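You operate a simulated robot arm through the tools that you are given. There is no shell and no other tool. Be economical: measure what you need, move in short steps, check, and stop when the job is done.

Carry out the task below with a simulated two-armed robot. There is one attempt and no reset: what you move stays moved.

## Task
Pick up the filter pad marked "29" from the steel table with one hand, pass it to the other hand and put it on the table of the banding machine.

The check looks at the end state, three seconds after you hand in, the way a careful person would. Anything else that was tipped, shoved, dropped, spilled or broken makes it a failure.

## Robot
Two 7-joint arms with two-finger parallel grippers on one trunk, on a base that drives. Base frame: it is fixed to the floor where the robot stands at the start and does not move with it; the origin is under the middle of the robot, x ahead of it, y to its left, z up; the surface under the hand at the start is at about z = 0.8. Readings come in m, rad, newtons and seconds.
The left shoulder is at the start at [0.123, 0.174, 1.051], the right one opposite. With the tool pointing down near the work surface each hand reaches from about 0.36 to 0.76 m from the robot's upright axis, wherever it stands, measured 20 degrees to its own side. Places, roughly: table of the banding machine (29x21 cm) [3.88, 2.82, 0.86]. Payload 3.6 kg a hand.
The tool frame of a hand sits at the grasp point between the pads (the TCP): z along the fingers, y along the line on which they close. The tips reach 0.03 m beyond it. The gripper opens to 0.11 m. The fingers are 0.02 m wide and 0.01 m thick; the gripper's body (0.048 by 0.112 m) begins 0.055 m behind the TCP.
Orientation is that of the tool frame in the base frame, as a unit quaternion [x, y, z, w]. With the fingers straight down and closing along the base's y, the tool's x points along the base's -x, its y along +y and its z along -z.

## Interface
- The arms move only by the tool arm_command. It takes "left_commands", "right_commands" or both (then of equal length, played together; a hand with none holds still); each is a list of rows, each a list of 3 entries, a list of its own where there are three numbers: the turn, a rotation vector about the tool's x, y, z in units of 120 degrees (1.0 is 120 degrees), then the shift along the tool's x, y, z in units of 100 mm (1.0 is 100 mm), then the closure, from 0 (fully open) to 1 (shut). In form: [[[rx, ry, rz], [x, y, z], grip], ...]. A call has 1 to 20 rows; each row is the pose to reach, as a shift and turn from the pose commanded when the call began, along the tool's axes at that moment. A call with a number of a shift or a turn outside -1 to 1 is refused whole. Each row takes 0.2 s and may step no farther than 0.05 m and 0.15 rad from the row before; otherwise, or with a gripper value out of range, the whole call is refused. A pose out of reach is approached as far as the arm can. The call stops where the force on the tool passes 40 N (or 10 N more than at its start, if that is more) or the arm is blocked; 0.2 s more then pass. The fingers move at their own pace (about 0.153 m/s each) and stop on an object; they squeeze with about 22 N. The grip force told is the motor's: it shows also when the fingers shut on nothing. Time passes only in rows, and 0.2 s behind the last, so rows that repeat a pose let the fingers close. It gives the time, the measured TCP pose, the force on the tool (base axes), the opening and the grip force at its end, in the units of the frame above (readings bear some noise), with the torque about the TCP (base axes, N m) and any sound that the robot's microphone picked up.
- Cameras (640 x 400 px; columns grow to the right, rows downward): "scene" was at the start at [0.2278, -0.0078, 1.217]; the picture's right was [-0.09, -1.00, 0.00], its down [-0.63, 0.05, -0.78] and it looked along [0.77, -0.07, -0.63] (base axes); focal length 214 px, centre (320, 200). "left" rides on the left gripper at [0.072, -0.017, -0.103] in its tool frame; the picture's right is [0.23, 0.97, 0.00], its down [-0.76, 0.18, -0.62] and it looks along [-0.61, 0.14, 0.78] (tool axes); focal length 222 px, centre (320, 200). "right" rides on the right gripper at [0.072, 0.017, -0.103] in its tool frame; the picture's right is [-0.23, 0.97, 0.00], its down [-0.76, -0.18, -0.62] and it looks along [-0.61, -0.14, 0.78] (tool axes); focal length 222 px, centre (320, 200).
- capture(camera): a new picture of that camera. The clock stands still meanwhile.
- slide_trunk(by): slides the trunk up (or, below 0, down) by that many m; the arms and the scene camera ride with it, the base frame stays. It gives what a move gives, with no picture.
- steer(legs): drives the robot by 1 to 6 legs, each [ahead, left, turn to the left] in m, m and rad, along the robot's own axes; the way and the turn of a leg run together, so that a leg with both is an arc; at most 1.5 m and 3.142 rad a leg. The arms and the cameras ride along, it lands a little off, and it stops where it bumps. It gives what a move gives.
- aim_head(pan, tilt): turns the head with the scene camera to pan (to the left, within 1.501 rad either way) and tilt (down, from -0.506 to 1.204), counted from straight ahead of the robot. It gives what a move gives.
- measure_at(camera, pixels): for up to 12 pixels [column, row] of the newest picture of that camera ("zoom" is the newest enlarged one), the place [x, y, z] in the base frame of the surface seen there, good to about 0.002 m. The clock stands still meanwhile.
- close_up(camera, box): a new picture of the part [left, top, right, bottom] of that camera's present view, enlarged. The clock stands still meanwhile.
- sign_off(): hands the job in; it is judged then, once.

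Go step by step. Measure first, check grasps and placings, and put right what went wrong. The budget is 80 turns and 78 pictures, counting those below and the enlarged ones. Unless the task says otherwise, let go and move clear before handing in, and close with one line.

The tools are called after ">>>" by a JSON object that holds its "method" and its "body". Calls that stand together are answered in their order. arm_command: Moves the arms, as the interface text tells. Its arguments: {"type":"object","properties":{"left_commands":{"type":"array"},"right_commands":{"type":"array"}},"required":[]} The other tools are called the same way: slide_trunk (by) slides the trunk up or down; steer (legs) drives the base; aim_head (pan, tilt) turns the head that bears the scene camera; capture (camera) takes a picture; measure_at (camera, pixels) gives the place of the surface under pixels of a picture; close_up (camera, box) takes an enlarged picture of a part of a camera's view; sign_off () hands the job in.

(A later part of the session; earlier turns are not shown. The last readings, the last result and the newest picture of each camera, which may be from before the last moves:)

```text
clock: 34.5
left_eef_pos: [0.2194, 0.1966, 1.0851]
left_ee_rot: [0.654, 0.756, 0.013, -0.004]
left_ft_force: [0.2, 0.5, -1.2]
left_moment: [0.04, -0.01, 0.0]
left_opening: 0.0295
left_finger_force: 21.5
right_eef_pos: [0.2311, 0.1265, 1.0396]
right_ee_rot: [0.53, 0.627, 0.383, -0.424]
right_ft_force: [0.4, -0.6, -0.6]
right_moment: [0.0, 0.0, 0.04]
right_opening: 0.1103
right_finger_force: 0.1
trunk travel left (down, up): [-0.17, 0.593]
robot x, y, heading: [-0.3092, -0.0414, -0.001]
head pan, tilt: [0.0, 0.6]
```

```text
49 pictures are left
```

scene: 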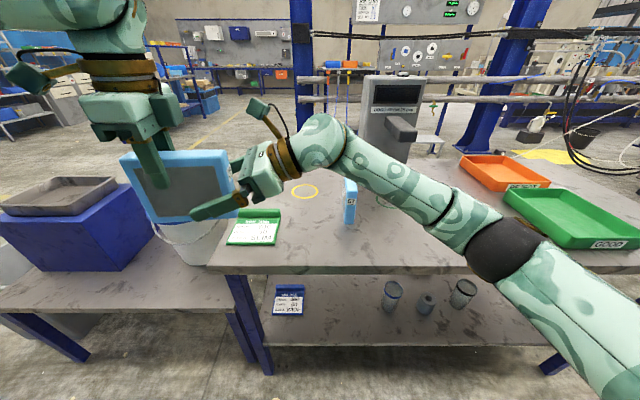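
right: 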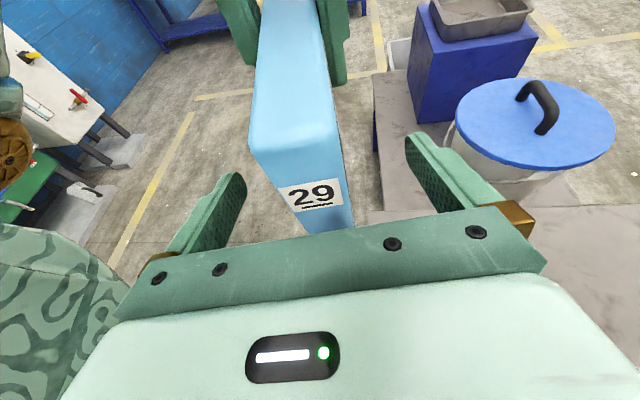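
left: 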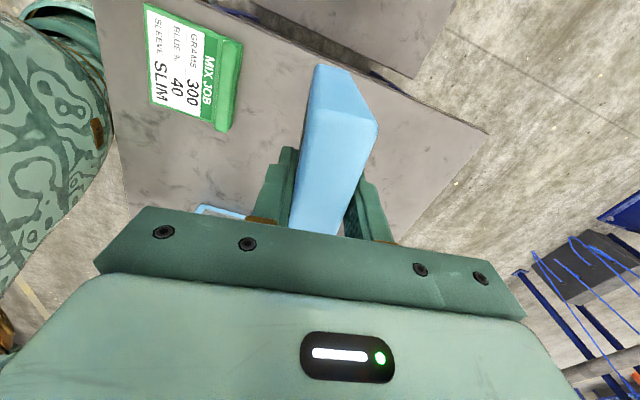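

The right fingers straddle the pad's end. I'll close the right hand.

>>> {"method": "arm_command", "body": {"right_commands": [[[0, 0, 0], [0, 0, 0], 0.4], [[0, 0, 0], [0, 0, 0], 0.7], [[0, 0, 0], [0, 0, 0], 1], [[0, 0, 0], [0, 0, 0], 1]]}}

>>> {"method": "capture", "body": {"camera": "scene"}}

```text
clock: 35.5
left_eef_pos: [0.2205, 0.1978, 1.0847]
left_ee_rot: [0.655, 0.756, 0.012, -0.003]
left_ft_force: [-4.6, -1.1, -2.0]
left_moment: [0.07, -0.22, -0.28]
left_opening: 0.0298
left_finger_force: 22.0
right_eef_pos: [0.231, 0.1261, 1.04]
right_ee_rot: [0.531, 0.626, 0.384, -0.423]
right_ft_force: [5.0, 1.8, 0.7]
right_moment: [-0.1, 0.37, -0.06]
right_opening: 0.0297
right_finger_force: 21.7
trunk travel left (down, up): [-0.17, 0.593]
robot x, y, heading: [-0.308, -0.0408, -0.001]
head pan, tilt: [0.0, 0.6]
```

```text
48 pictures are left
```

scene: 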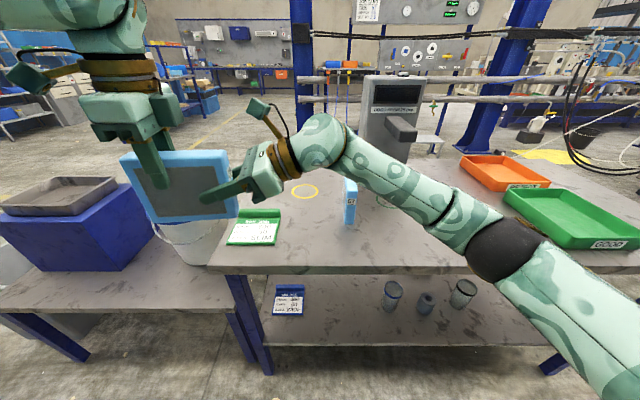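

Both hands hold the pad (right 29.7 mm, 21.7 N). I'll open the left, then raise it straight clear.

>>> {"method": "arm_command", "body": {"left_commands": [[[0, 0, 0], [0, 0, 0], 0.6], [[0, 0, 0], [0, 0, 0], 0.2], [[0, 0, 0], [0, 0, 0], 0], [[0, 0, 0], [0, 0, 0], 0]]}}

>>> {"method": "arm_command", "body": {"left_commands": [[[0, 0, 0], [0, 0, -0.3], 0], [[0, 0, 0], [0, 0, -0.6], 0], [[0, 0, 0], [0, 0, -1.0], 0]]}}

>>> {"method": "capture", "body": {"camera": "scene"}}

```text
clock: 36.5
left_eef_pos: [0.2213, 0.1983, 1.0867]
left_ee_rot: [0.654, 0.756, 0.013, -0.004]
left_ft_force: [-0.5, 0.3, -1.4]
left_moment: [-0.03, 0.0, 0.0]
left_opening: 0.1098
left_finger_force: 0.1
right_eef_pos: [0.2298, 0.1259, 1.0396]
right_ee_rot: [0.53, 0.627, 0.383, -0.425]
right_ft_force: [0.3, 1.1, 0.0]
right_moment: [-0.06, 0.0, -0.01]
right_opening: 0.0298
right_finger_force: 22.1
trunk travel left (down, up): [-0.17, 0.593]
robot x, y, heading: [-0.3083, -0.039, 0.001]
head pan, tilt: [0.0, 0.6]
```

```text
clock: 37.3
left_eef_pos: [0.2206, 0.1972, 1.086]
left_ee_rot: [0.654, 0.756, 0.013, -0.004]
left_ft_force: [-0.4, 1.0, 0.2]
left_moment: [0.0, 0.0, 0.03]
left_opening: 0.1103
left_finger_force: 0.1
left hand out of reach, approached as far as the arm can: row 1, 2, 3
right_eef_pos: [0.2312, 0.1261, 1.0404]
right_ee_rot: [0.529, 0.627, 0.383, -0.425]
right_ft_force: [-0.1, -0.8, 0.8]
right_moment: [-0.08, 0.02, 0.03]
right_opening: 0.0299
right_finger_force: 21.6
trunk travel left (down, up): [-0.17, 0.593]
robot x, y, heading: [-0.3091, -0.0392, 0.004]
head pan, tilt: [0.0, 0.6]
```

```text
47 pictures are left
```

scene: 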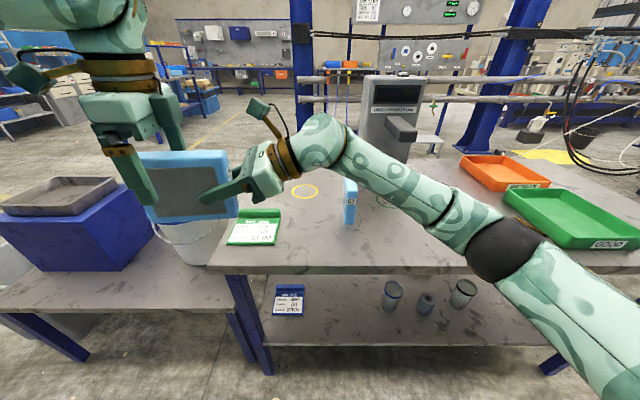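

The left cannot rise (joint limit), so instead I'll draw the right hand with the pad out sideways (−y), level, between the open left fingers.

>>> {"method": "arm_command", "body": {"right_commands": [[[0, 0, 0], [-0.14, 0, -0.32], 1], [[0, 0, 0], [-0.25, 0, -0.63], 1], [[0, 0, 0], [-0.37, 0, -0.95], 1]]}}

>>> {"method": "arm_command", "body": {"right_commands": [[[0, 0, 0], [-0.12, 0, -0.32], 1], [[0, 0, 0], [-0.24, 0, -0.63], 1], [[0, 0, 0], [-0.35, 0, -0.95], 1]]}}

>>> {"method": "capture", "body": {"camera": "scene"}}

```text
clock: 38.1
left_eef_pos: [0.2204, 0.1968, 1.0857]
left_ee_rot: [0.655, 0.756, 0.013, -0.003]
left_ft_force: [0.3, 0.3, 0.3]
left_moment: [-0.03, 0.01, -0.02]
left_opening: 0.1098
left_finger_force: 0.0
right_eef_pos: [0.2483, 0.0261, 1.0411]
right_ee_rot: [0.529, 0.627, 0.382, -0.424]
right_ft_force: [0.2, 0.1, -0.7]
right_moment: [-0.02, 0.0, 0.0]
right_opening: 0.0295
right_finger_force: 22.1
trunk travel left (down, up): [-0.17, 0.593]
robot x, y, heading: [-0.3053, -0.0399, -0.0]
head pan, tilt: [0.0, 0.6]
```

```text
clock: 38.9
left_eef_pos: [0.2198, 0.1964, 1.0857]
left_ee_rot: [0.655, 0.756, 0.013, -0.004]
left_ft_force: [0.8, 0.5, -0.2]
left_moment: [0.0, -0.01, 0.0]
left_opening: 0.1098
left_finger_force: 0.0
right_eef_pos: [0.2588, -0.0721, 1.0374]
right_ee_rot: [0.53, 0.627, 0.383, -0.424]
right_ft_force: [-0.2, 0.1, 0.0]
right_moment: [-0.06, -0.01, 0.0]
right_opening: 0.0294
right_finger_force: 22.5
trunk travel left (down, up): [-0.17, 0.593]
robot x, y, heading: [-0.3096, -0.0414, 0.0]
head pan, tilt: [0.0, 0.6]
```

```text
46 pictures are left
```

scene: 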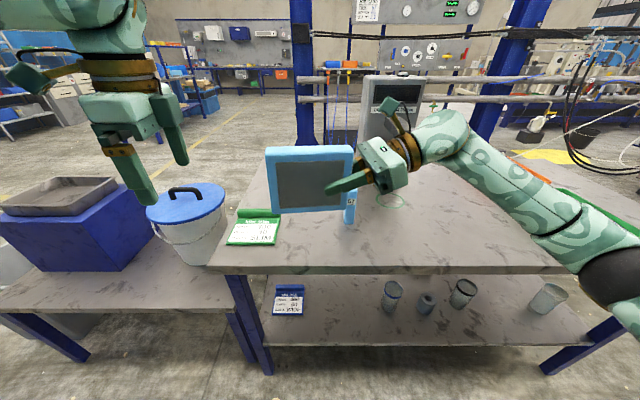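

The right hand holds the pad alone and clear. Next I'll look toward the banding machine and the way there.

>>> {"method": "aim_head", "body": {"pan": 0.75, "tilt": 0.25}}

>>> {"method": "capture", "body": {"camera": "scene"}}

>>> {"method": "aim_head", "body": {"pan": 1.4, "tilt": 0.4}}

>>> {"method": "capture", "body": {"camera": "scene"}}

```text
clock: 40.0
left_eef_pos: [0.2208, 0.1971, 1.0848]
left_ee_rot: [0.655, 0.755, 0.012, -0.004]
left_ft_force: [-0.7, -0.2, 0.9]
left_moment: [0.02, 0.01, 0.05]
left_opening: 0.11
left_finger_force: 0.1
right_eef_pos: [0.2592, -0.0701, 1.0392]
right_ee_rot: [0.529, 0.627, 0.382, -0.425]
right_ft_force: [0.2, -0.2, -0.4]
right_moment: [-0.05, -0.04, -0.02]
right_opening: 0.0295
right_finger_force: 21.5
trunk travel left (down, up): [-0.17, 0.593]
robot x, y, heading: [-0.311, -0.0353, 0.002]
head pan, tilt: [0.75, 0.25]
```

```text
45 pictures are left
```

scene: 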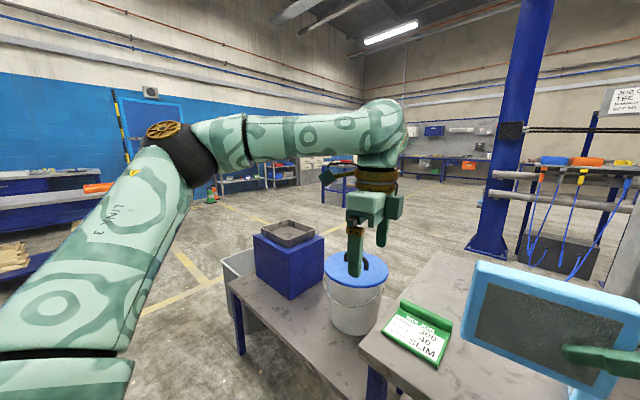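

```text
clock: 41.1
left_eef_pos: [0.2203, 0.1958, 1.0851]
left_ee_rot: [0.656, 0.755, 0.012, -0.005]
left_ft_force: [-0.4, -0.4, -0.1]
left_moment: [-0.01, 0.0, 0.02]
left_opening: 0.1101
left_finger_force: 0.0
right_eef_pos: [0.2587, -0.0715, 1.0381]
right_ee_rot: [0.53, 0.627, 0.383, -0.424]
right_ft_force: [0.4, -0.1, 0.2]
right_moment: [-0.05, 0.01, 0.02]
right_opening: 0.0299
right_finger_force: 22.2
trunk travel left (down, up): [-0.17, 0.593]
robot x, y, heading: [-0.3086, -0.0396, -0.0]
head pan, tilt: [1.4, 0.4]
```

```text
44 pictures are left
```

scene: 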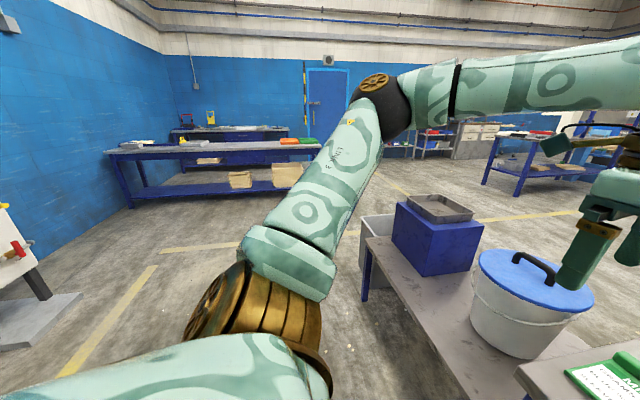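

The free route is to the left past the bench end and then ahead. I'll measure bench, bin, and floor limits.

>>> {"method": "measure_at", "body": {"camera": "scene", "pixels": [[360, 220], [362, 265], [395, 215], [362, 300], [368, 240], [420, 345], [128, 208], [330, 190], [520, 195], [490, 185], [300, 260], [200, 270]]}}

```text
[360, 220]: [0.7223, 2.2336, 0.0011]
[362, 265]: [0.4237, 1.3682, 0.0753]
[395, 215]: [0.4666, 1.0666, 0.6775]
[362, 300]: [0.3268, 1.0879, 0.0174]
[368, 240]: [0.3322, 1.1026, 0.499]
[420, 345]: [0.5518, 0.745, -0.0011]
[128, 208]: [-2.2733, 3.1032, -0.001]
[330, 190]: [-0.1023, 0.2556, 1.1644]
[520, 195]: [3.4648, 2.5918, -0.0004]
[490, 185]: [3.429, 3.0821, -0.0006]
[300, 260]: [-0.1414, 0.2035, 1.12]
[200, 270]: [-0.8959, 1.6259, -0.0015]
```

The bench and bin end at y≈1.4. The machine's bench is at x≥3.45, y≈2.6–3.1, so I'll back off, strafe left past the bin, then look ahead.

>>> {"method": "steer", "body": {"legs": [[-0.2, 0, 0], [0, 1.0, 0], [0, 0.9, 0]]}}

>>> {"method": "aim_head", "body": {"pan": 0.1, "tilt": 0.3}}

>>> {"method": "capture", "body": {"camera": "scene"}}

```text
clock: 51.8
left_eef_pos: [0.0169, 2.0829, 1.0858]
left_ee_rot: [0.658, 0.753, 0.013, -0.004]
left_ft_force: [-0.1, -0.1, -0.4]
left_moment: [-0.01, -0.02, -0.03]
left_opening: 0.1098
left_finger_force: 0.0
right_eef_pos: [0.0542, 1.8144, 1.0379]
right_ee_rot: [0.533, 0.625, 0.384, -0.422]
right_ft_force: [0.5, -0.8, -0.1]
right_moment: [-0.03, -0.03, 0.01]
right_opening: 0.0299
right_finger_force: 22.0
trunk travel left (down, up): [-0.17, 0.593]
robot x, y, heading: [-0.5091, 1.8528, 0.0]
head pan, tilt: [1.4, 0.4]
```

```text
clock: 53.2
left_eef_pos: [0.0168, 2.0827, 1.0854]
left_ee_rot: [0.658, 0.753, 0.012, -0.004]
left_ft_force: [-0.3, 0.4, 1.0]
left_moment: [0.02, 0.02, 0.01]
left_opening: 0.1097
left_finger_force: 0.0
right_eef_pos: [0.053, 1.8133, 1.0378]
right_ee_rot: [0.533, 0.625, 0.384, -0.422]
right_ft_force: [-0.1, 0.1, 0.0]
right_moment: [-0.05, 0.0, 0.05]
right_opening: 0.0296
right_finger_force: 21.9
trunk travel left (down, up): [-0.17, 0.593]
robot x, y, heading: [-0.5123, 1.8522, -0.009]
head pan, tilt: [0.099, 0.3]
```

```text
43 pictures are left
```

scene: 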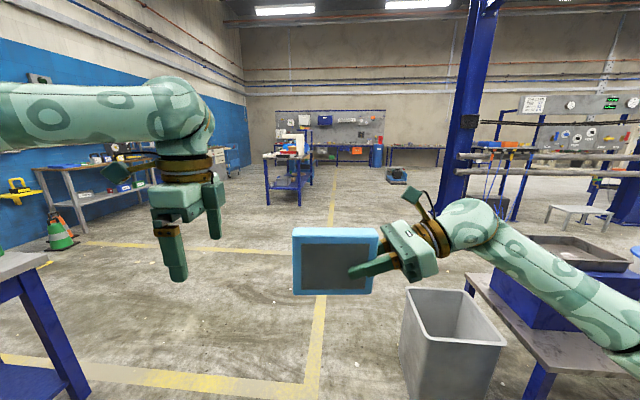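

The way ahead is clear: the machine's bench is at (285,160), the bin at (450,340) to the right. I'll drive ahead, a touch to the left.

>>> {"method": "steer", "body": {"legs": [[0, 0.1, 0], [1.4, 0, 0], [1.2, 0, 0]]}}

>>> {"method": "capture", "body": {"camera": "scene"}}

```text
clock: 66.5
left_eef_pos: [2.5816, 2.2438, 1.0846]
left_ee_rot: [0.646, 0.763, 0.013, -0.005]
left_ft_force: [0.5, -0.6, 0.3]
left_moment: [0.0, 0.01, -0.02]
left_opening: 0.11
left_finger_force: 0.1
right_eef_pos: [2.6264, 1.9773, 1.0379]
right_ee_rot: [0.523, 0.632, 0.379, -0.428]
right_ft_force: [0.0, -0.1, 0.2]
right_moment: [-0.08, 0.0, -0.06]
right_opening: 0.0298
right_finger_force: 21.9
trunk travel left (down, up): [-0.17, 0.593]
robot x, y, heading: [2.0599, 1.9972, 0.026]
head pan, tilt: [0.099, 0.3]
```

```text
42 pictures are left
```

scene: 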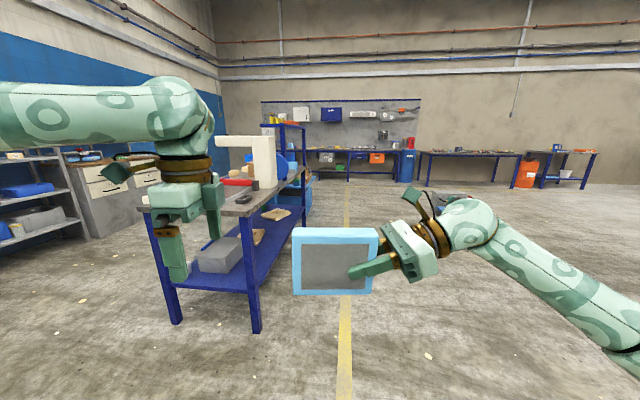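

>>> {"method": "close_up", "body": {"camera": "scene", "box": [190, 120, 330, 220]}}

>>> {"method": "measure_at", "body": {"camera": "scene", "pixels": [[258, 145], [240, 140], [300, 170], [240, 208], [255, 330], [175, 320], [265, 180], [235, 182], [265, 165], [300, 215]]}}

```text
4.00 times, centred on (260, 170) of scene
```

zoom: 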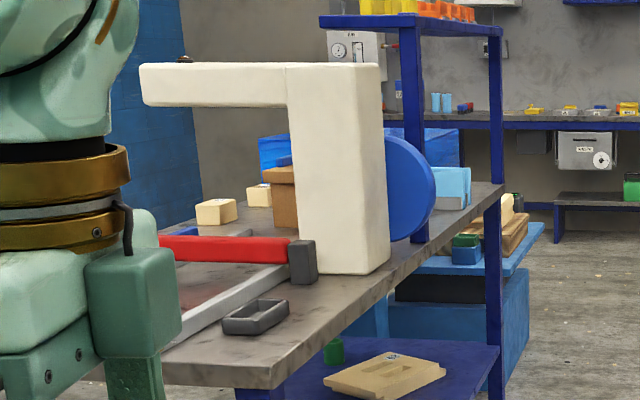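

```text
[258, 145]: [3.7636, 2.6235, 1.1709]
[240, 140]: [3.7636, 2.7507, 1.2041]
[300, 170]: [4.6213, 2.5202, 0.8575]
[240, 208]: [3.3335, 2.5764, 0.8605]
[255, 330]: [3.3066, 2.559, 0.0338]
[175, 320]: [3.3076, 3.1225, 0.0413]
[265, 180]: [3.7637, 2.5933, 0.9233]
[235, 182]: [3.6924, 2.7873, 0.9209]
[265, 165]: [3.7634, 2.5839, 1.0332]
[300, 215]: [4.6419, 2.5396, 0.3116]
```

The machine is a white C-frame: its column stands at y≈2.6 on the near side, with an overhead arm reaching toward +y and a red bar in front. I'll raise the trunk to see its table and the space on its far side.

>>> {"method": "slide_trunk", "body": {"by": 0.45}}

>>> {"method": "steer", "body": {"legs": [[0.3, 0.9, 0]]}}

>>> {"method": "aim_head", "body": {"pan": -0.05, "tilt": 0.45}}

>>> {"method": "capture", "body": {"camera": "scene"}}

```text
refused: 0.45 is not a number from -0.4 to 0.4
```

```text
clock: 71.5
left_eef_pos: [2.856, 3.1554, 1.0865]
left_ee_rot: [0.651, 0.759, 0.012, -0.003]
left_ft_force: [0.0, -0.1, -0.3]
left_moment: [-0.02, -0.02, -0.01]
left_opening: 0.11
left_finger_force: 0.1
right_eef_pos: [2.8988, 2.8876, 1.0379]
right_ee_rot: [0.525, 0.631, 0.379, -0.427]
right_ft_force: [0.2, -0.2, -0.8]
right_moment: [-0.07, -0.02, -0.03]
right_opening: 0.0298
right_finger_force: 22.3
trunk travel left (down, up): [-0.17, 0.593]
robot x, y, heading: [2.3313, 2.9095, 0.012]
head pan, tilt: [0.099, 0.3]
```

```text
clock: 72.2
left_eef_pos: [2.8568, 3.1561, 1.0844]
left_ee_rot: [0.65, 0.76, 0.013, -0.005]
left_ft_force: [-0.5, 0.5, -0.5]
left_moment: [-0.02, 0.0, 0.01]
left_opening: 0.1101
left_finger_force: 0.0
right_eef_pos: [2.8993, 2.8859, 1.0371]
right_ee_rot: [0.526, 0.63, 0.38, -0.427]
right_ft_force: [-0.4, -0.8, -0.4]
right_moment: [-0.07, -0.03, 0.04]
right_opening: 0.0299
right_finger_force: 21.9
trunk travel left (down, up): [-0.17, 0.593]
robot x, y, heading: [2.3325, 2.9074, 0.011]
head pan, tilt: [-0.051, 0.45]
```

```text
40 pictures are left
```

scene: 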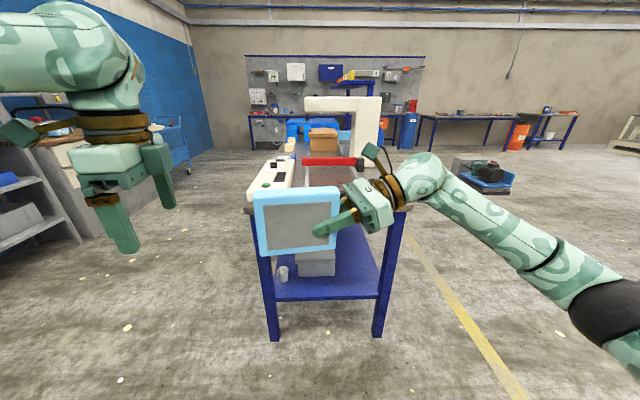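

The machine is now dead ahead, partly hidden by the pad. I'll raise the trunk 0.4 m for a look down onto it.

>>> {"method": "slide_trunk", "body": {"by": 0.4}}

>>> {"method": "close_up", "body": {"camera": "scene", "box": [230, 100, 420, 220]}}

>>> {"method": "capture", "body": {"camera": "scene"}}

```text
clock: 76.0
left_eef_pos: [2.8563, 3.1548, 1.4851]
left_ee_rot: [0.649, 0.761, 0.012, -0.004]
left_ft_force: [0.0, -0.2, 0.2]
left_moment: [0.01, 0.03, 0.0]
left_opening: 0.1101
left_finger_force: 0.0
right_eef_pos: [2.8983, 2.8863, 1.4374]
right_ee_rot: [0.525, 0.631, 0.38, -0.427]
right_ft_force: [0.0, -1.2, -0.6]
right_moment: [-0.1, 0.01, 0.01]
right_opening: 0.0298
right_finger_force: 22.2
trunk travel left (down, up): [-0.57, 0.193]
robot x, y, heading: [2.3294, 2.9085, 0.013]
head pan, tilt: [-0.051, 0.45]
```

```text
3.33 times, centred on (325, 160) of scene
```

zoom: 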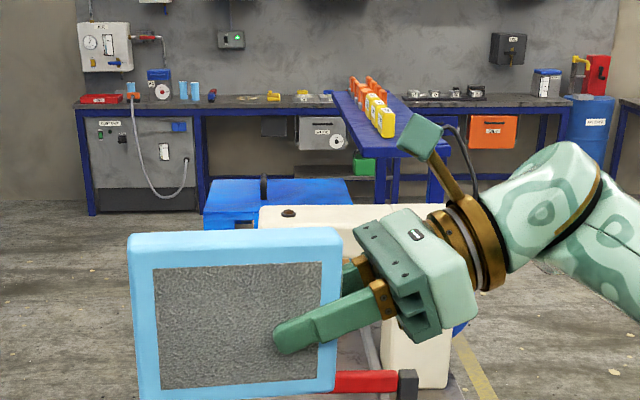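

```text
38 pictures are left
```

scene: 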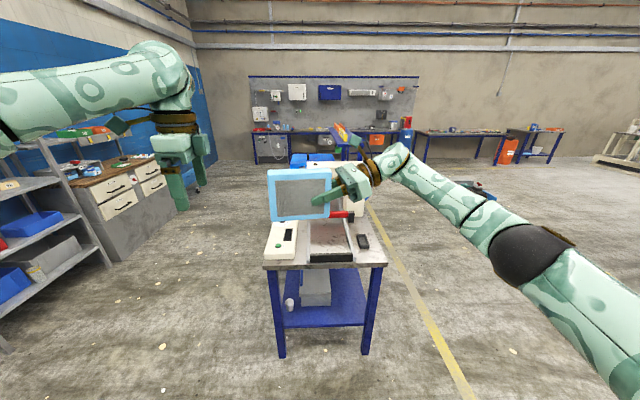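

The pad still blocks it. I'll strafe left 0.45 m and look over to the right.

>>> {"method": "steer", "body": {"legs": [[0.1, 0.4, 0]]}}

>>> {"method": "aim_head", "body": {"pan": -0.5, "tilt": 0.6}}

>>> {"method": "capture", "body": {"camera": "scene"}}

```text
clock: 78.5
left_eef_pos: [2.9579, 3.5427, 1.4851]
left_ee_rot: [0.65, 0.759, 0.013, -0.005]
left_ft_force: [-0.4, -0.9, 0.5]
left_moment: [0.02, -0.01, -0.03]
left_opening: 0.1101
left_finger_force: 0.0
right_eef_pos: [2.9987, 3.2739, 1.4392]
right_ee_rot: [0.526, 0.629, 0.38, -0.427]
right_ft_force: [1.2, -0.4, -0.7]
right_moment: [-0.03, -0.02, 0.03]
right_opening: 0.0296
right_finger_force: 22.7
trunk travel left (down, up): [-0.57, 0.193]
robot x, y, heading: [2.4325, 3.301, 0.012]
head pan, tilt: [-0.051, 0.45]
```

```text
clock: 79.5
left_eef_pos: [2.9577, 3.5427, 1.4866]
left_ee_rot: [0.651, 0.759, 0.014, -0.004]
left_ft_force: [-0.3, 0.6, 0.0]
left_moment: [-0.03, -0.01, 0.04]
left_opening: 0.1103
left_finger_force: 0.0
right_eef_pos: [2.9989, 3.2747, 1.4385]
right_ee_rot: [0.527, 0.629, 0.382, -0.426]
right_ft_force: [0.6, 0.5, -0.7]
right_moment: [-0.05, -0.03, 0.01]
right_opening: 0.03
right_finger_force: 22.0
trunk travel left (down, up): [-0.57, 0.193]
robot x, y, heading: [2.4314, 3.3008, 0.012]
head pan, tilt: [-0.499, 0.6]
```

```text
37 pictures are left
```

scene: 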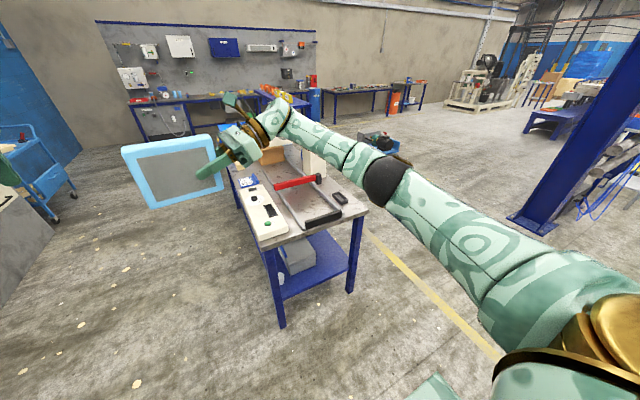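

>>> {"method": "close_up", "body": {"camera": "scene", "box": [220, 130, 380, 250]}}

```text
3.33 times, centred on (300, 190) of scene
```

zoom: 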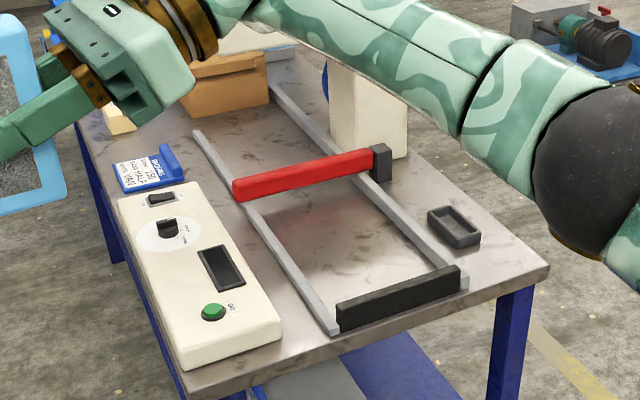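

I can see two rails, a black stop, a red bar across, a control box and the column. I'll measure these to locate the 29×21 cm table around (3.88, 2.82).

>>> {"method": "measure_at", "body": {"camera": "zoom", "pixels": [[335, 320], [455, 285], [195, 135], [275, 85], [240, 190], [370, 165], [300, 180], [335, 230], [290, 140], [260, 85], [190, 85], [360, 150]]}}

>>> {"method": "measure_at", "body": {"camera": "zoom", "pixels": [[190, 365], [280, 325], [125, 200], [195, 190], [150, 170], [455, 230], [330, 300], [250, 130], [405, 155], [230, 165], [545, 268], [320, 60]]}}

```text
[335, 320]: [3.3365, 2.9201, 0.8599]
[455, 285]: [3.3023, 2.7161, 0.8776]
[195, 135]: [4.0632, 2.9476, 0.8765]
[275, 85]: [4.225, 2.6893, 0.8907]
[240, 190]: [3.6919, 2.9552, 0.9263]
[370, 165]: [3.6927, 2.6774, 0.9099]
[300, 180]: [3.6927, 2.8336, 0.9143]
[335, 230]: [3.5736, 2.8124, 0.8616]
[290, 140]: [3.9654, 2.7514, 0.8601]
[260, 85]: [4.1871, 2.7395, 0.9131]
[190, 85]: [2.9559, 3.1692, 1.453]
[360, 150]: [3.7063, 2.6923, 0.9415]
```

```text
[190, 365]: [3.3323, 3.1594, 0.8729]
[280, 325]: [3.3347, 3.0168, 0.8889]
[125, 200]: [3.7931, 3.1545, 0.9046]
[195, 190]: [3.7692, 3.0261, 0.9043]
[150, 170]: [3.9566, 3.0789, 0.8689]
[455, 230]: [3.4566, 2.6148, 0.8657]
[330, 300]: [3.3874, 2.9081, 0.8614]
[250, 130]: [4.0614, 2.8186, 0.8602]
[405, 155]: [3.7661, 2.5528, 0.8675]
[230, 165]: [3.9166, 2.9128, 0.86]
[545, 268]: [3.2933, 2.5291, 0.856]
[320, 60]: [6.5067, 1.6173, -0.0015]
```

The machine's table lies between the rails, x 3.735–4.025 and y 2.715–2.925, behind the red bar and under the arm. Approaching from the north (y>3.17) looks best, so I'll check the free floor there.

>>> {"method": "aim_head", "body": {"pan": 0.15, "tilt": 0.6}}

>>> {"method": "capture", "body": {"camera": "scene"}}

```text
clock: 80.5
left_eef_pos: [2.9576, 3.5439, 1.4855]
left_ee_rot: [0.651, 0.759, 0.013, -0.004]
left_ft_force: [0.5, 0.0, 0.5]
left_moment: [-0.01, 0.01, -0.05]
left_opening: 0.11
left_finger_force: 0.1
right_eef_pos: [2.9992, 3.2757, 1.4371]
right_ee_rot: [0.527, 0.629, 0.381, -0.426]
right_ft_force: [-0.2, -0.8, -0.4]
right_moment: [-0.05, 0.01, -0.02]
right_opening: 0.0299
right_finger_force: 22.1
trunk travel left (down, up): [-0.57, 0.193]
robot x, y, heading: [2.431, 3.3014, 0.01]
head pan, tilt: [0.15, 0.6]
```

```text
35 pictures are left
```

scene: 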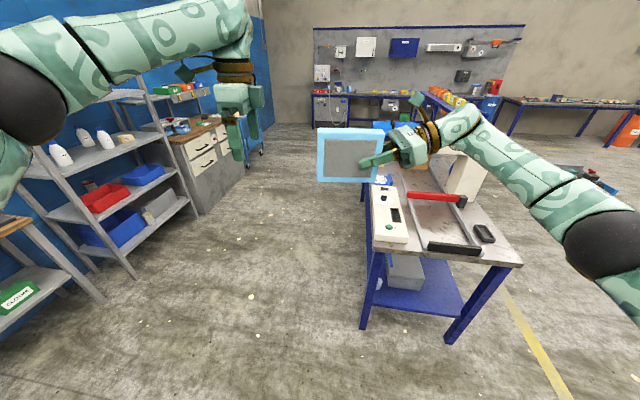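

>>> {"method": "measure_at", "body": {"camera": "scene", "pixels": [[205, 212], [245, 185], [255, 170], [135, 275], [188, 215], [360, 325], [365, 205], [320, 130], [345, 115], [228, 120]]}}

```text
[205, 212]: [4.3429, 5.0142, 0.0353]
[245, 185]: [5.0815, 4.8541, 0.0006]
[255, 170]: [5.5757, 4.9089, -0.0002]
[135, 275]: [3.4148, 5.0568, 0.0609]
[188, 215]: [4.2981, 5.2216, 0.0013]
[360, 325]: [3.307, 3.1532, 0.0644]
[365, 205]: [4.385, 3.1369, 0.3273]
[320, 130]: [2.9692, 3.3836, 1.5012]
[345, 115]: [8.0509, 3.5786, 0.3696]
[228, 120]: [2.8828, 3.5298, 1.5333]
```

North of the bench is open floor up to y≈5. I'll drive around there and face the bench from the north, keeping the hands high.

>>> {"method": "steer", "body": {"legs": [[0, 0.7, 0], [1.5, 0, 0], [0, 0, -1.571]]}}

>>> {"method": "aim_head", "body": {"pan": 0.0, "tilt": 0.75}}

>>> {"method": "capture", "body": {"camera": "scene"}}

```text
clock: 95.2
left_eef_pos: [4.1852, 3.4807, 1.4852]
left_ee_rot: [0.997, 0.074, 0.012, 0.006]
left_ft_force: [0.2, -0.6, 0.8]
left_moment: [0.02, 0.0, -0.01]
left_opening: 0.11
left_finger_force: 0.0
right_eef_pos: [3.9166, 3.4419, 1.436]
right_ee_rot: [0.818, 0.071, 0.569, -0.031]
right_ft_force: [-0.4, -1.3, -1.0]
right_moment: [-0.01, 0.06, 0.01]
right_opening: 0.0301
right_finger_force: 22.4
trunk travel left (down, up): [-0.57, 0.193]
robot x, y, heading: [3.9416, 4.0096, -1.565]
head pan, tilt: [0.15, 0.6]
```

```text
clock: 96.0
left_eef_pos: [4.1845, 3.4817, 1.4841]
left_ee_rot: [0.997, 0.074, 0.011, 0.006]
left_ft_force: [-0.7, -0.1, -0.8]
left_moment: [0.0, 0.01, -0.03]
left_opening: 0.11
left_finger_force: 0.0
right_eef_pos: [3.9163, 3.4397, 1.4393]
right_ee_rot: [0.818, 0.071, 0.57, -0.031]
right_ft_force: [0.2, -0.1, -0.9]
right_moment: [0.01, 0.05, 0.0]
right_opening: 0.0299
right_finger_force: 21.8
trunk travel left (down, up): [-0.57, 0.193]
robot x, y, heading: [3.9442, 4.0093, -1.566]
head pan, tilt: [0.0, 0.75]
```

```text
34 pictures are left
```

scene: 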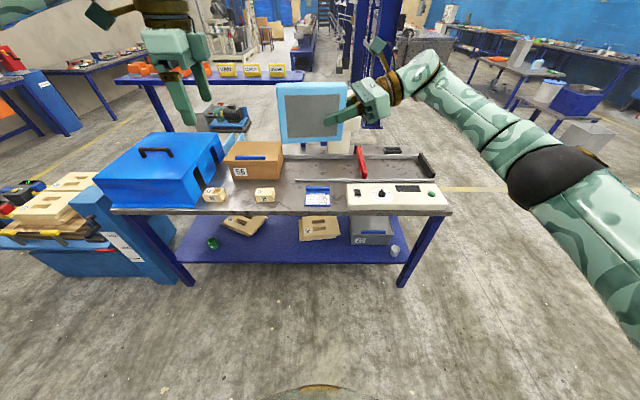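

The layout is clear from here: card at (318,195), control box (395,195), carton (255,160), red bar (360,160). I'll swing the right hand so it points ahead, over open floor, with the pad plane running away from me.

>>> {"method": "arm_command", "body": {"right_commands": [[[-0.064, -0.002, 0.0236], [-0.04, 0.085, -0.1], 1], [[-0.128, -0.004, 0.047], [-0.08, 0.17, -0.2], 1], [[-0.192, -0.006, 0.071], [-0.12, 0.255, -0.3], 1], [[-0.256, -0.008, 0.094], [-0.16, 0.34, -0.4], 1], [[-0.32, -0.01, 0.118], [-0.2, 0.425, -0.5], 1], [[-0.384, -0.012, 0.142], [-0.24, 0.51, -0.6], 1], [[-0.448, -0.014, 0.165], [-0.28, 0.595, -0.7], 1], [[-0.512, -0.016, 0.189], [-0.32, 0.68, -0.8], 1], [[-0.576, -0.018, 0.212], [-0.36, 0.765, -0.9], 1], [[-0.64, -0.02, 0.236], [-0.39, 0.85, -0.97], 1]]}}

>>> {"method": "capture", "body": {"camera": "scene"}}

```text
clock: 98.2
left_eef_pos: [4.186, 3.482, 1.4851]
left_ee_rot: [0.997, 0.074, 0.012, 0.006]
left_ft_force: [0.5, -0.9, -0.8]
left_moment: [0.0, 0.0, 0.0]
left_opening: 0.1101
left_finger_force: 0.1
right_eef_pos: [3.8254, 3.341, 1.4368]
right_ee_rot: [0.662, -0.483, 0.451, 0.352]
right_ft_force: [-0.1, -0.3, -0.6]
right_moment: [0.03, 0.04, 0.01]
right_opening: 0.0297
right_finger_force: 21.6
trunk travel left (down, up): [-0.57, 0.193]
robot x, y, heading: [3.947, 4.0086, -1.566]
head pan, tilt: [0.0, 0.75]
```

```text
33 pictures are left
```

scene: 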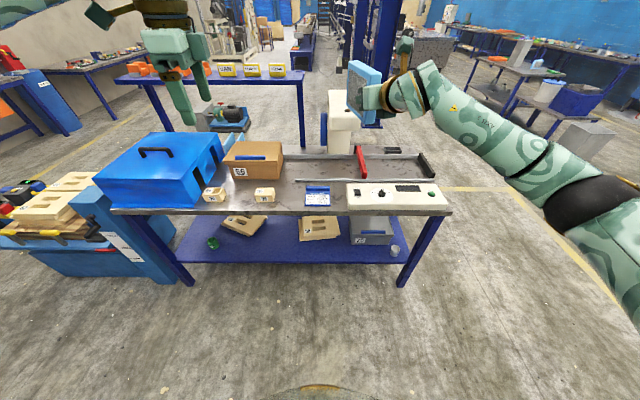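

The right hand now points toward the bench. I'll trim its yaw by 16°, unwind the left hand at the same time, and measure the machine's arm, column and neighbours.

>>> {"method": "measure_at", "body": {"camera": "scene", "pixels": [[340, 98], [345, 110], [340, 128], [332, 140], [328, 120], [240, 142], [280, 155], [155, 150], [215, 135], [320, 188], [318, 200], [268, 192]]}}

>>> {"method": "arm_command", "body": {"left_commands": [[[0, 0, -0.07], [0, -0.05, 0], 0], [[0, 0, -0.14], [0, -0.1, 0], 0], [[0, 0, -0.21], [0, -0.15, 0], 0], [[0, 0, -0.28], [0, -0.2, 0], 0], [[0, 0, -0.35], [0, -0.25, 0], 0], [[0, 0, -0.42], [0, -0.3, 0], 0], [[0, 0, -0.49], [0, -0.3, 0], 0], [[0, 0, -0.56], [0, -0.3, 0], 0]], "right_commands": [[[-0.03, -0.001, 0.011], [0, 0, 0], 1], [[-0.06, -0.002, 0.022], [0, 0, 0], 1], [[-0.09, -0.003, 0.033], [0, 0, 0], 1], [[-0.125, -0.004, 0.046], [0, 0, 0], 1], [[-0.125, -0.004, 0.046], [0, 0, 0], 1], [[-0.125, -0.004, 0.046], [0, 0, 0], 1], [[-0.125, -0.004, 0.046], [0, 0, 0], 1], [[-0.125, -0.004, 0.046], [0, 0, 0], 1]]}}

```text
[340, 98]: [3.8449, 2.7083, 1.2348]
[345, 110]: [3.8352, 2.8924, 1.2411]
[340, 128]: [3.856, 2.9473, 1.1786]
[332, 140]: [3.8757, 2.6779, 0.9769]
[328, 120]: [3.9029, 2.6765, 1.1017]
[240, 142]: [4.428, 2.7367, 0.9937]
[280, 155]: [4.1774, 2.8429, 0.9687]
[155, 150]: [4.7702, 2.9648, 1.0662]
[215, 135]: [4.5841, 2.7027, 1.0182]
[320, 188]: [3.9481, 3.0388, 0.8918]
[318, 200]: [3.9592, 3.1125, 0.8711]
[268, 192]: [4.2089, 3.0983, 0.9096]
```

```text
clock: 100.0
left_eef_pos: [4.1811, 3.5114, 1.4852]
left_ee_rot: [0.789, 0.614, 0.006, 0.012]
left_ft_force: [0.2, -0.6, -0.3]
left_moment: [-0.01, -0.03, -0.01]
left_opening: 0.1099
left_finger_force: 0.0
right_eef_pos: [3.8261, 3.3409, 1.4383]
right_ee_rot: [0.59, -0.569, 0.399, 0.412]
right_ft_force: [-0.3, 0.5, -1.5]
right_moment: [0.04, -0.03, 0.01]
right_opening: 0.0299
right_finger_force: 21.3
trunk travel left (down, up): [-0.57, 0.193]
robot x, y, heading: [3.9423, 4.0104, -1.562]
head pan, tilt: [0.0, 0.75]
```

The arm covers x 3.76–3.90 up to y 2.95 with its underside above z≈1.15. I'll place the pad at x≈3.95, beside it, still on the table. First lower the trunk here, clear of the bench.

>>> {"method": "slide_trunk", "body": {"by": -0.4}}

>>> {"method": "capture", "body": {"camera": "scene"}}

>>> {"method": "capture", "body": {"camera": "right"}}

```text
clock: 103.8
left_eef_pos: [4.1827, 3.5094, 1.0842]
left_ee_rot: [0.788, 0.615, 0.005, 0.012]
left_ft_force: [0.2, -0.7, -0.2]
left_moment: [-0.03, 0.01, -0.01]
left_opening: 0.1099
left_finger_force: 0.1
right_eef_pos: [3.8263, 3.342, 1.0372]
right_ee_rot: [0.59, -0.569, 0.399, 0.411]
right_ft_force: [0.3, -1.3, -0.3]
right_moment: [0.05, 0.02, 0.0]
right_opening: 0.03
right_finger_force: 22.3
trunk travel left (down, up): [-0.17, 0.593]
robot x, y, heading: [3.948, 4.0095, -1.562]
head pan, tilt: [0.0, 0.75]
```

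```text
32 pictures are left
```

scene: 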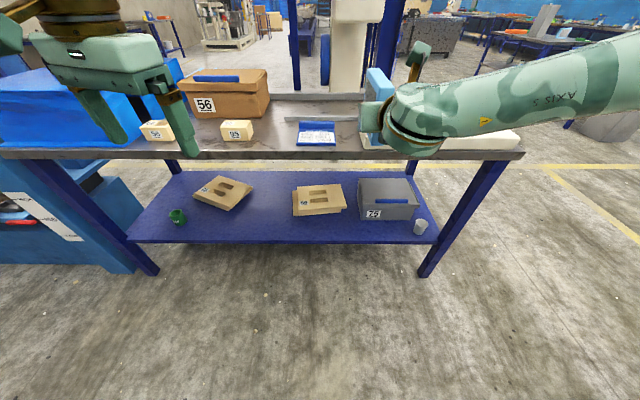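

```text
31 pictures are left
```

right: 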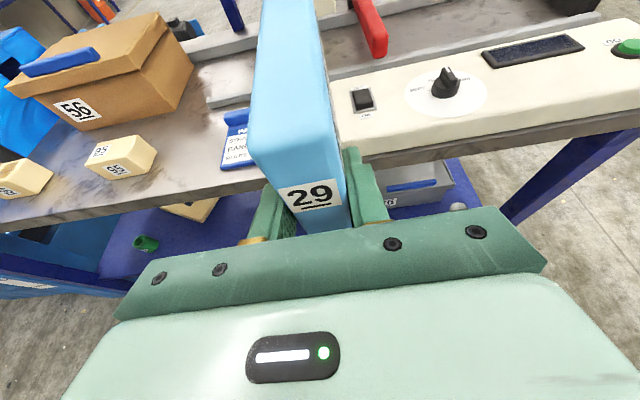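

Grip intact, pad level. Now I'll drive 13 cm left, then 43 cm ahead; pad bottom at z≈0.985 clears everything on the bench.

>>> {"method": "steer", "body": {"legs": [[0, 0.127, 0], [0.4, 0, 0]]}}

>>> {"method": "capture", "body": {"camera": "right"}}

>>> {"method": "aim_head", "body": {"pan": -0.15, "tilt": 0.75}}

>>> {"method": "capture", "body": {"camera": "scene"}}

```text
clock: 107.1
left_eef_pos: [4.3092, 3.1272, 1.0835]
left_ee_rot: [0.79, 0.613, 0.005, 0.012]
left_ft_force: [0.2, 0.5, 0.3]
left_moment: [-0.03, -0.01, 0.02]
left_opening: 0.1101
left_finger_force: 0.1
right_eef_pos: [3.9529, 2.9609, 1.0372]
right_ee_rot: [0.589, -0.57, 0.398, 0.412]
right_ft_force: [-0.1, -0.3, -1.2]
right_moment: [0.06, 0.03, -0.01]
right_opening: 0.0299
right_finger_force: 21.9
trunk travel left (down, up): [-0.17, 0.593]
robot x, y, heading: [4.0769, 3.6261, -1.563]
head pan, tilt: [0.0, 0.75]
```

```text
30 pictures are left
```

right: 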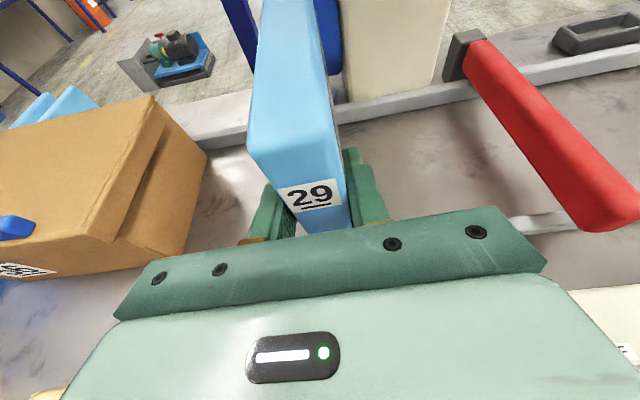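

```text
clock: 107.8
left_eef_pos: [4.3104, 3.1288, 1.0843]
left_ee_rot: [0.79, 0.613, 0.005, 0.012]
left_ft_force: [1.1, 0.2, -0.1]
left_moment: [0.0, -0.01, 0.0]
left_opening: 0.1098
left_finger_force: 0.1
right_eef_pos: [3.9538, 2.9604, 1.038]
right_ee_rot: [0.589, -0.57, 0.397, 0.412]
right_ft_force: [0.5, 0.0, -1.3]
right_moment: [0.05, 0.06, 0.0]
right_opening: 0.0297
right_finger_force: 21.8
trunk travel left (down, up): [-0.17, 0.593]
robot x, y, heading: [4.0765, 3.6269, -1.566]
head pan, tilt: [-0.15, 0.75]
```

```text
29 pictures are left
```

scene: 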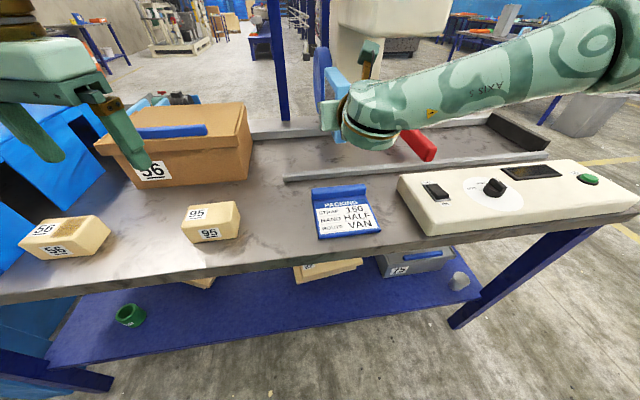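

Positions look right. Before advancing I'll check that the forearm clears the machine's overhead arm, and where the pad bottom is.

>>> {"method": "measure_at", "body": {"camera": "scene", "pixels": [[420, 85], [480, 60], [550, 40], [385, 30], [345, 28], [370, 105], [335, 142], [330, 95], [420, 150], [600, 50]]}}

>>> {"method": "measure_at", "body": {"camera": "right", "pixels": [[390, 90], [340, 110], [280, 20], [255, 150], [345, 160], [170, 140], [185, 200], [270, 100]]}}

```text
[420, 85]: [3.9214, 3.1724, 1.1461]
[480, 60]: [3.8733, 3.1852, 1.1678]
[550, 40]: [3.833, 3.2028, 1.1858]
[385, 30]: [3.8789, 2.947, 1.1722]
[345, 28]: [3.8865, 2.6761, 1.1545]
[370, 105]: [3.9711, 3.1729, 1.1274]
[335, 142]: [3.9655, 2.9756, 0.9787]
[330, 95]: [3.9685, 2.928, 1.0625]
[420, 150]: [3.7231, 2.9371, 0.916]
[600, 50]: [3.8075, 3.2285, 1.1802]
```

```text
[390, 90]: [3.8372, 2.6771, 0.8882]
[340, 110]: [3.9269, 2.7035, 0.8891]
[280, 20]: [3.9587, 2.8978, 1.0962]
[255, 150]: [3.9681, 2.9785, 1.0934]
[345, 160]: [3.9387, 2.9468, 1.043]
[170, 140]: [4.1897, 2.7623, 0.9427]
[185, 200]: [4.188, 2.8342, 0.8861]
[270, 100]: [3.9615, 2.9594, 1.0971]
```

The forearm stays clear, and the pad bottom is about 6 cm below the TCP. I'll lower 6 cm, advance 9.6 cm, and stop about 6 cm above the table surface.

>>> {"method": "arm_command", "body": {"right_commands": [[[0, 0, 0], [-0.28, -0.01, 0.1], 1], [[0, 0, 0], [-0.56, -0.02, 0.21], 1]]}}

>>> {"method": "arm_command", "body": {"right_commands": [[[0, 0, 0], [0.11, 0, 0.3], 1], [[0, 0, 0], [0.22, 0, 0.6], 1], [[0, 0, 0], [0.33, 0.01, 0.9], 1]]}}

>>> {"method": "capture", "body": {"camera": "right"}}

>>> {"method": "capture", "body": {"camera": "scene"}}

```text
clock: 108.4
left_eef_pos: [4.309, 3.1282, 1.0841]
left_ee_rot: [0.789, 0.614, 0.006, 0.012]
left_ft_force: [0.4, -0.4, -0.4]
left_moment: [-0.01, 0.0, -0.02]
left_opening: 0.1102
left_finger_force: 0.1
right_eef_pos: [3.9587, 2.9588, 0.9833]
right_ee_rot: [0.591, -0.572, 0.394, 0.411]
right_ft_force: [0.2, 0.1, -0.5]
right_moment: [0.07, -0.01, -0.01]
right_opening: 0.0299
right_finger_force: 21.9
right hand out of reach, approached as far as the arm can: row 2
trunk travel left (down, up): [-0.17, 0.593]
robot x, y, heading: [4.0782, 3.6292, -1.564]
head pan, tilt: [-0.15, 0.75]
```

```text
clock: 109.2
left_eef_pos: [4.3102, 3.1267, 1.0828]
left_ee_rot: [0.79, 0.613, 0.007, 0.012]
left_ft_force: [-0.6, 0.7, -0.1]
left_moment: [-0.01, 0.0, -0.04]
left_opening: 0.11
left_finger_force: 0.1
right_eef_pos: [3.9578, 2.8605, 0.9853]
right_ee_rot: [0.589, -0.571, 0.397, 0.412]
right_ft_force: [-0.3, -0.4, -1.3]
right_moment: [0.07, -0.01, -0.02]
right_opening: 0.0298
right_finger_force: 22.0
trunk travel left (down, up): [-0.17, 0.593]
robot x, y, heading: [4.0751, 3.6302, -1.57]
head pan, tilt: [-0.15, 0.75]
```

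```text
28 pictures are left
```

right: 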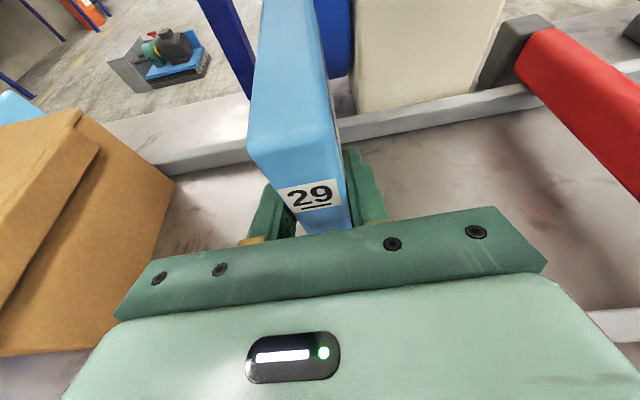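

```text
27 pictures are left
```

scene: 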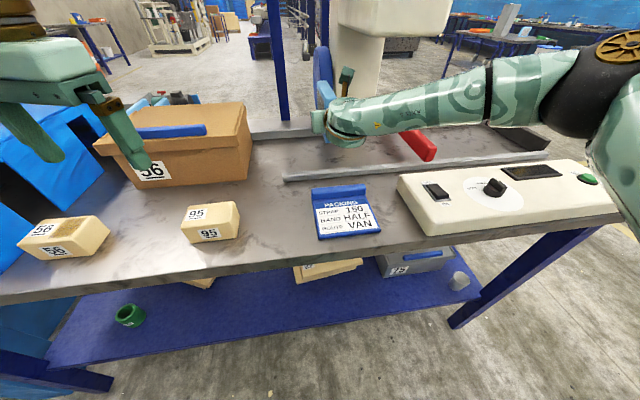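

Pad is over the table at the right x, y. The arm is near its downward limit, so I'll lower with the trunk instead; first I'll check clearance under the forearm and left hand.

>>> {"method": "measure_at", "body": {"camera": "scene", "pixels": [[430, 125], [490, 122], [560, 120], [600, 150], [605, 190], [635, 220], [150, 165], [40, 160], [120, 110], [160, 200], [330, 138], [245, 105]]}}

```text
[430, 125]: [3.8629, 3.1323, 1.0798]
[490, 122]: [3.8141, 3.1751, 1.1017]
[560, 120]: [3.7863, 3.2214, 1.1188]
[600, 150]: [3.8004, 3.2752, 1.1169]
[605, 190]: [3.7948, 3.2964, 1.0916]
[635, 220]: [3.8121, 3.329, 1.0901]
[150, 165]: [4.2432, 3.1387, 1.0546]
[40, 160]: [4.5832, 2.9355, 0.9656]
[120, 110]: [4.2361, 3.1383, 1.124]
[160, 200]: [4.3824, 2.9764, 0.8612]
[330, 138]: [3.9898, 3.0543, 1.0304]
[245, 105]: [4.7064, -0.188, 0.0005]
```

Clearances are ample. Lower the trunk by 5.5 cm, then check contact.

>>> {"method": "slide_trunk", "body": {"by": -0.055}}

>>> {"method": "close_up", "body": {"camera": "scene", "box": [270, 60, 430, 180]}}

```text
clock: 110.1
left_eef_pos: [4.3105, 3.114, 1.014]
left_ee_rot: [0.789, 0.614, 0.015, 0.0]
left_ft_force: [-0.4, 1.3, -0.6]
left_moment: [-0.04, 0.01, -0.02]
left_opening: 0.11
left_finger_force: 0.0
right_eef_pos: [3.9594, 2.8623, 0.9301]
right_ee_rot: [0.589, -0.569, 0.399, 0.413]
right_ft_force: [0.4, 0.0, -0.7]
right_moment: [0.03, 0.0, -0.04]
right_opening: 0.0298
right_finger_force: 21.7
trunk travel left (down, up): [-0.115, 0.648]
robot x, y, heading: [4.0754, 3.6304, -1.568]
head pan, tilt: [-0.15, 0.75]
```

```text
3.33 times, centred on (350, 120) of scene
```

zoom: 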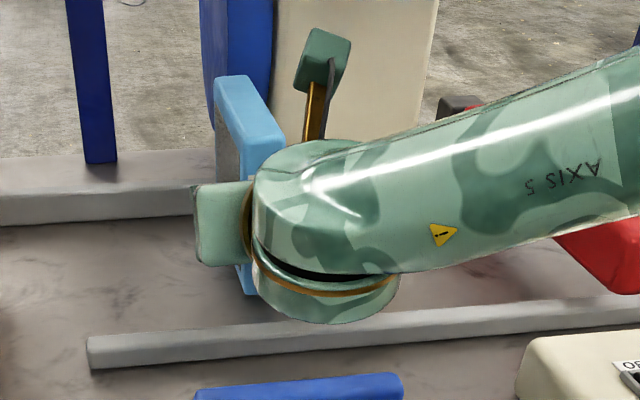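

About 1 cm left. I'll measure the pad's bottom corner near (245,288) in the zoom, and the surface beside it.

>>> {"method": "measure_at", "body": {"camera": "zoom", "pixels": [[246, 286], [247, 275], [220, 300], [240, 285], [235, 85], [270, 130]]}}

>>> {"method": "slide_trunk", "body": {"by": -0.006}}

```text
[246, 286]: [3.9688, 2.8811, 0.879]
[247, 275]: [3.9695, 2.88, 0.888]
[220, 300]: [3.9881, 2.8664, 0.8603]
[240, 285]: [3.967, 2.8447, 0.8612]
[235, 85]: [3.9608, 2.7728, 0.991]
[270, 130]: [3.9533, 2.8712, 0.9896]
```

```text
clock: 110.7
left_eef_pos: [4.3103, 3.1132, 1.0066]
left_ee_rot: [0.79, 0.613, 0.015, 0.0]
left_ft_force: [0.2, 0.8, -0.3]
left_moment: [-0.03, 0.01, -0.01]
left_opening: 0.1101
left_finger_force: 0.0
right_eef_pos: [3.959, 2.8622, 0.9244]
right_ee_rot: [0.59, -0.57, 0.398, 0.411]
right_ft_force: [0.1, -0.1, -1.0]
right_moment: [0.08, 0.01, 0.01]
right_opening: 0.03
right_finger_force: 21.9
trunk travel left (down, up): [-0.109, 0.654]
robot x, y, heading: [4.0737, 3.629, -1.568]
head pan, tilt: [-0.15, 0.75]
```

Bottom at ≈0.864. I'll lower in small steps until contact shows.

>>> {"method": "slide_trunk", "body": {"by": -0.003}}

>>> {"method": "slide_trunk", "body": {"by": -0.002}}

```text
clock: 111.2
left_eef_pos: [4.3108, 3.1137, 1.0035]
left_ee_rot: [0.789, 0.614, 0.014, -0.001]
left_ft_force: [-0.2, -0.2, 0.8]
left_moment: [-0.02, 0.01, 0.0]
left_opening: 0.1099
left_finger_force: 0.1
right_eef_pos: [3.9597, 2.8622, 0.9213]
right_ee_rot: [0.589, -0.571, 0.397, 0.412]
right_ft_force: [0.3, -1.4, 6.5]
right_moment: [0.03, -0.11, -0.04]
right_opening: 0.0299
right_finger_force: 22.1
trunk travel left (down, up): [-0.106, 0.657]
robot x, y, heading: [4.0752, 3.6299, -1.564]
head pan, tilt: [-0.15, 0.75]
```

```text
clock: 111.7
left_eef_pos: [4.3108, 3.1144, 1.0034]
left_ee_rot: [0.789, 0.614, 0.013, 0.0]
left_ft_force: [-0.5, 0.4, -0.4]
left_moment: [-0.01, 0.02, -0.04]
left_opening: 0.11
left_finger_force: 0.1
right_eef_pos: [3.9592, 2.8634, 0.9227]
right_ee_rot: [0.589, -0.569, 0.399, 0.413]
right_ft_force: [-0.8, -5.8, 17.9]
right_moment: [0.04, -0.21, -0.09]
right_opening: 0.0299
right_finger_force: 22.4
trunk travel left (down, up): [-0.104, 0.659]
robot x, y, heading: [4.078, 3.6291, -1.569]
head pan, tilt: [-0.15, 0.75]
```

Contact at about 18 N. I'll ease up 1 mm, then open the fingers.

>>> {"method": "slide_trunk", "body": {"by": 0.0015}}

>>> {"method": "arm_command", "body": {"right_commands": [[[0, 0, 0], [0, 0, 0], 0.7], [[0, 0, 0], [0, 0, 0], 0.5], [[0, 0, 0], [0, 0, 0], 0.3], [[0, 0, 0], [0, 0, 0], 0.2]]}}

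>>> {"method": "capture", "body": {"camera": "right"}}

```text
clock: 112.2
left_eef_pos: [4.3121, 3.1144, 1.0044]
left_ee_rot: [0.789, 0.614, 0.014, 0.001]
left_ft_force: [-1.2, -0.4, 0.5]
left_moment: [-0.01, -0.01, -0.01]
left_opening: 0.1099
left_finger_force: 0.1
right_eef_pos: [3.9583, 2.8638, 0.9211]
right_ee_rot: [0.588, -0.57, 0.398, 0.413]
right_ft_force: [-0.7, -4.4, 17.7]
right_moment: [0.13, -0.15, -0.02]
right_opening: 0.0298
right_finger_force: 21.9
trunk travel left (down, up): [-0.105, 0.658]
robot x, y, heading: [4.0768, 3.6256, -1.565]
head pan, tilt: [-0.15, 0.75]
```

```text
clock: 113.2
left_eef_pos: [4.3107, 3.113, 1.0024]
left_ee_rot: [0.789, 0.614, 0.015, -0.001]
left_ft_force: [-0.5, 0.1, 0.6]
left_moment: [0.03, -0.01, -0.03]
left_opening: 0.1101
left_finger_force: 0.0
right_eef_pos: [3.9585, 2.8632, 0.9186]
right_ee_rot: [0.59, -0.571, 0.397, 0.411]
right_ft_force: [0.5, -0.7, 0.0]
right_moment: [0.01, -0.01, 0.0]
right_opening: 0.088
right_finger_force: 0.2
trunk travel left (down, up): [-0.105, 0.658]
robot x, y, heading: [4.0762, 3.627, -1.569]
head pan, tilt: [-0.15, 0.75]
```

```text
25 pictures are left
```

right: 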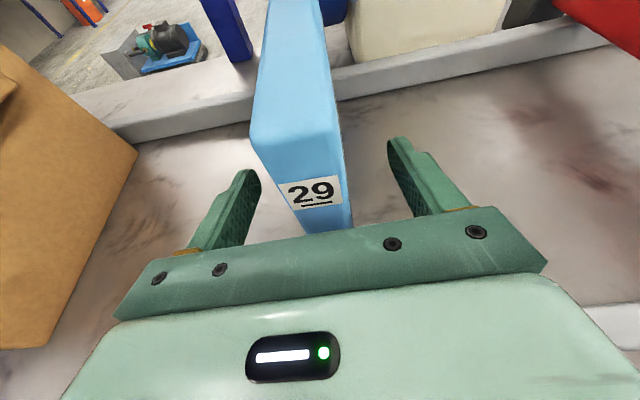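

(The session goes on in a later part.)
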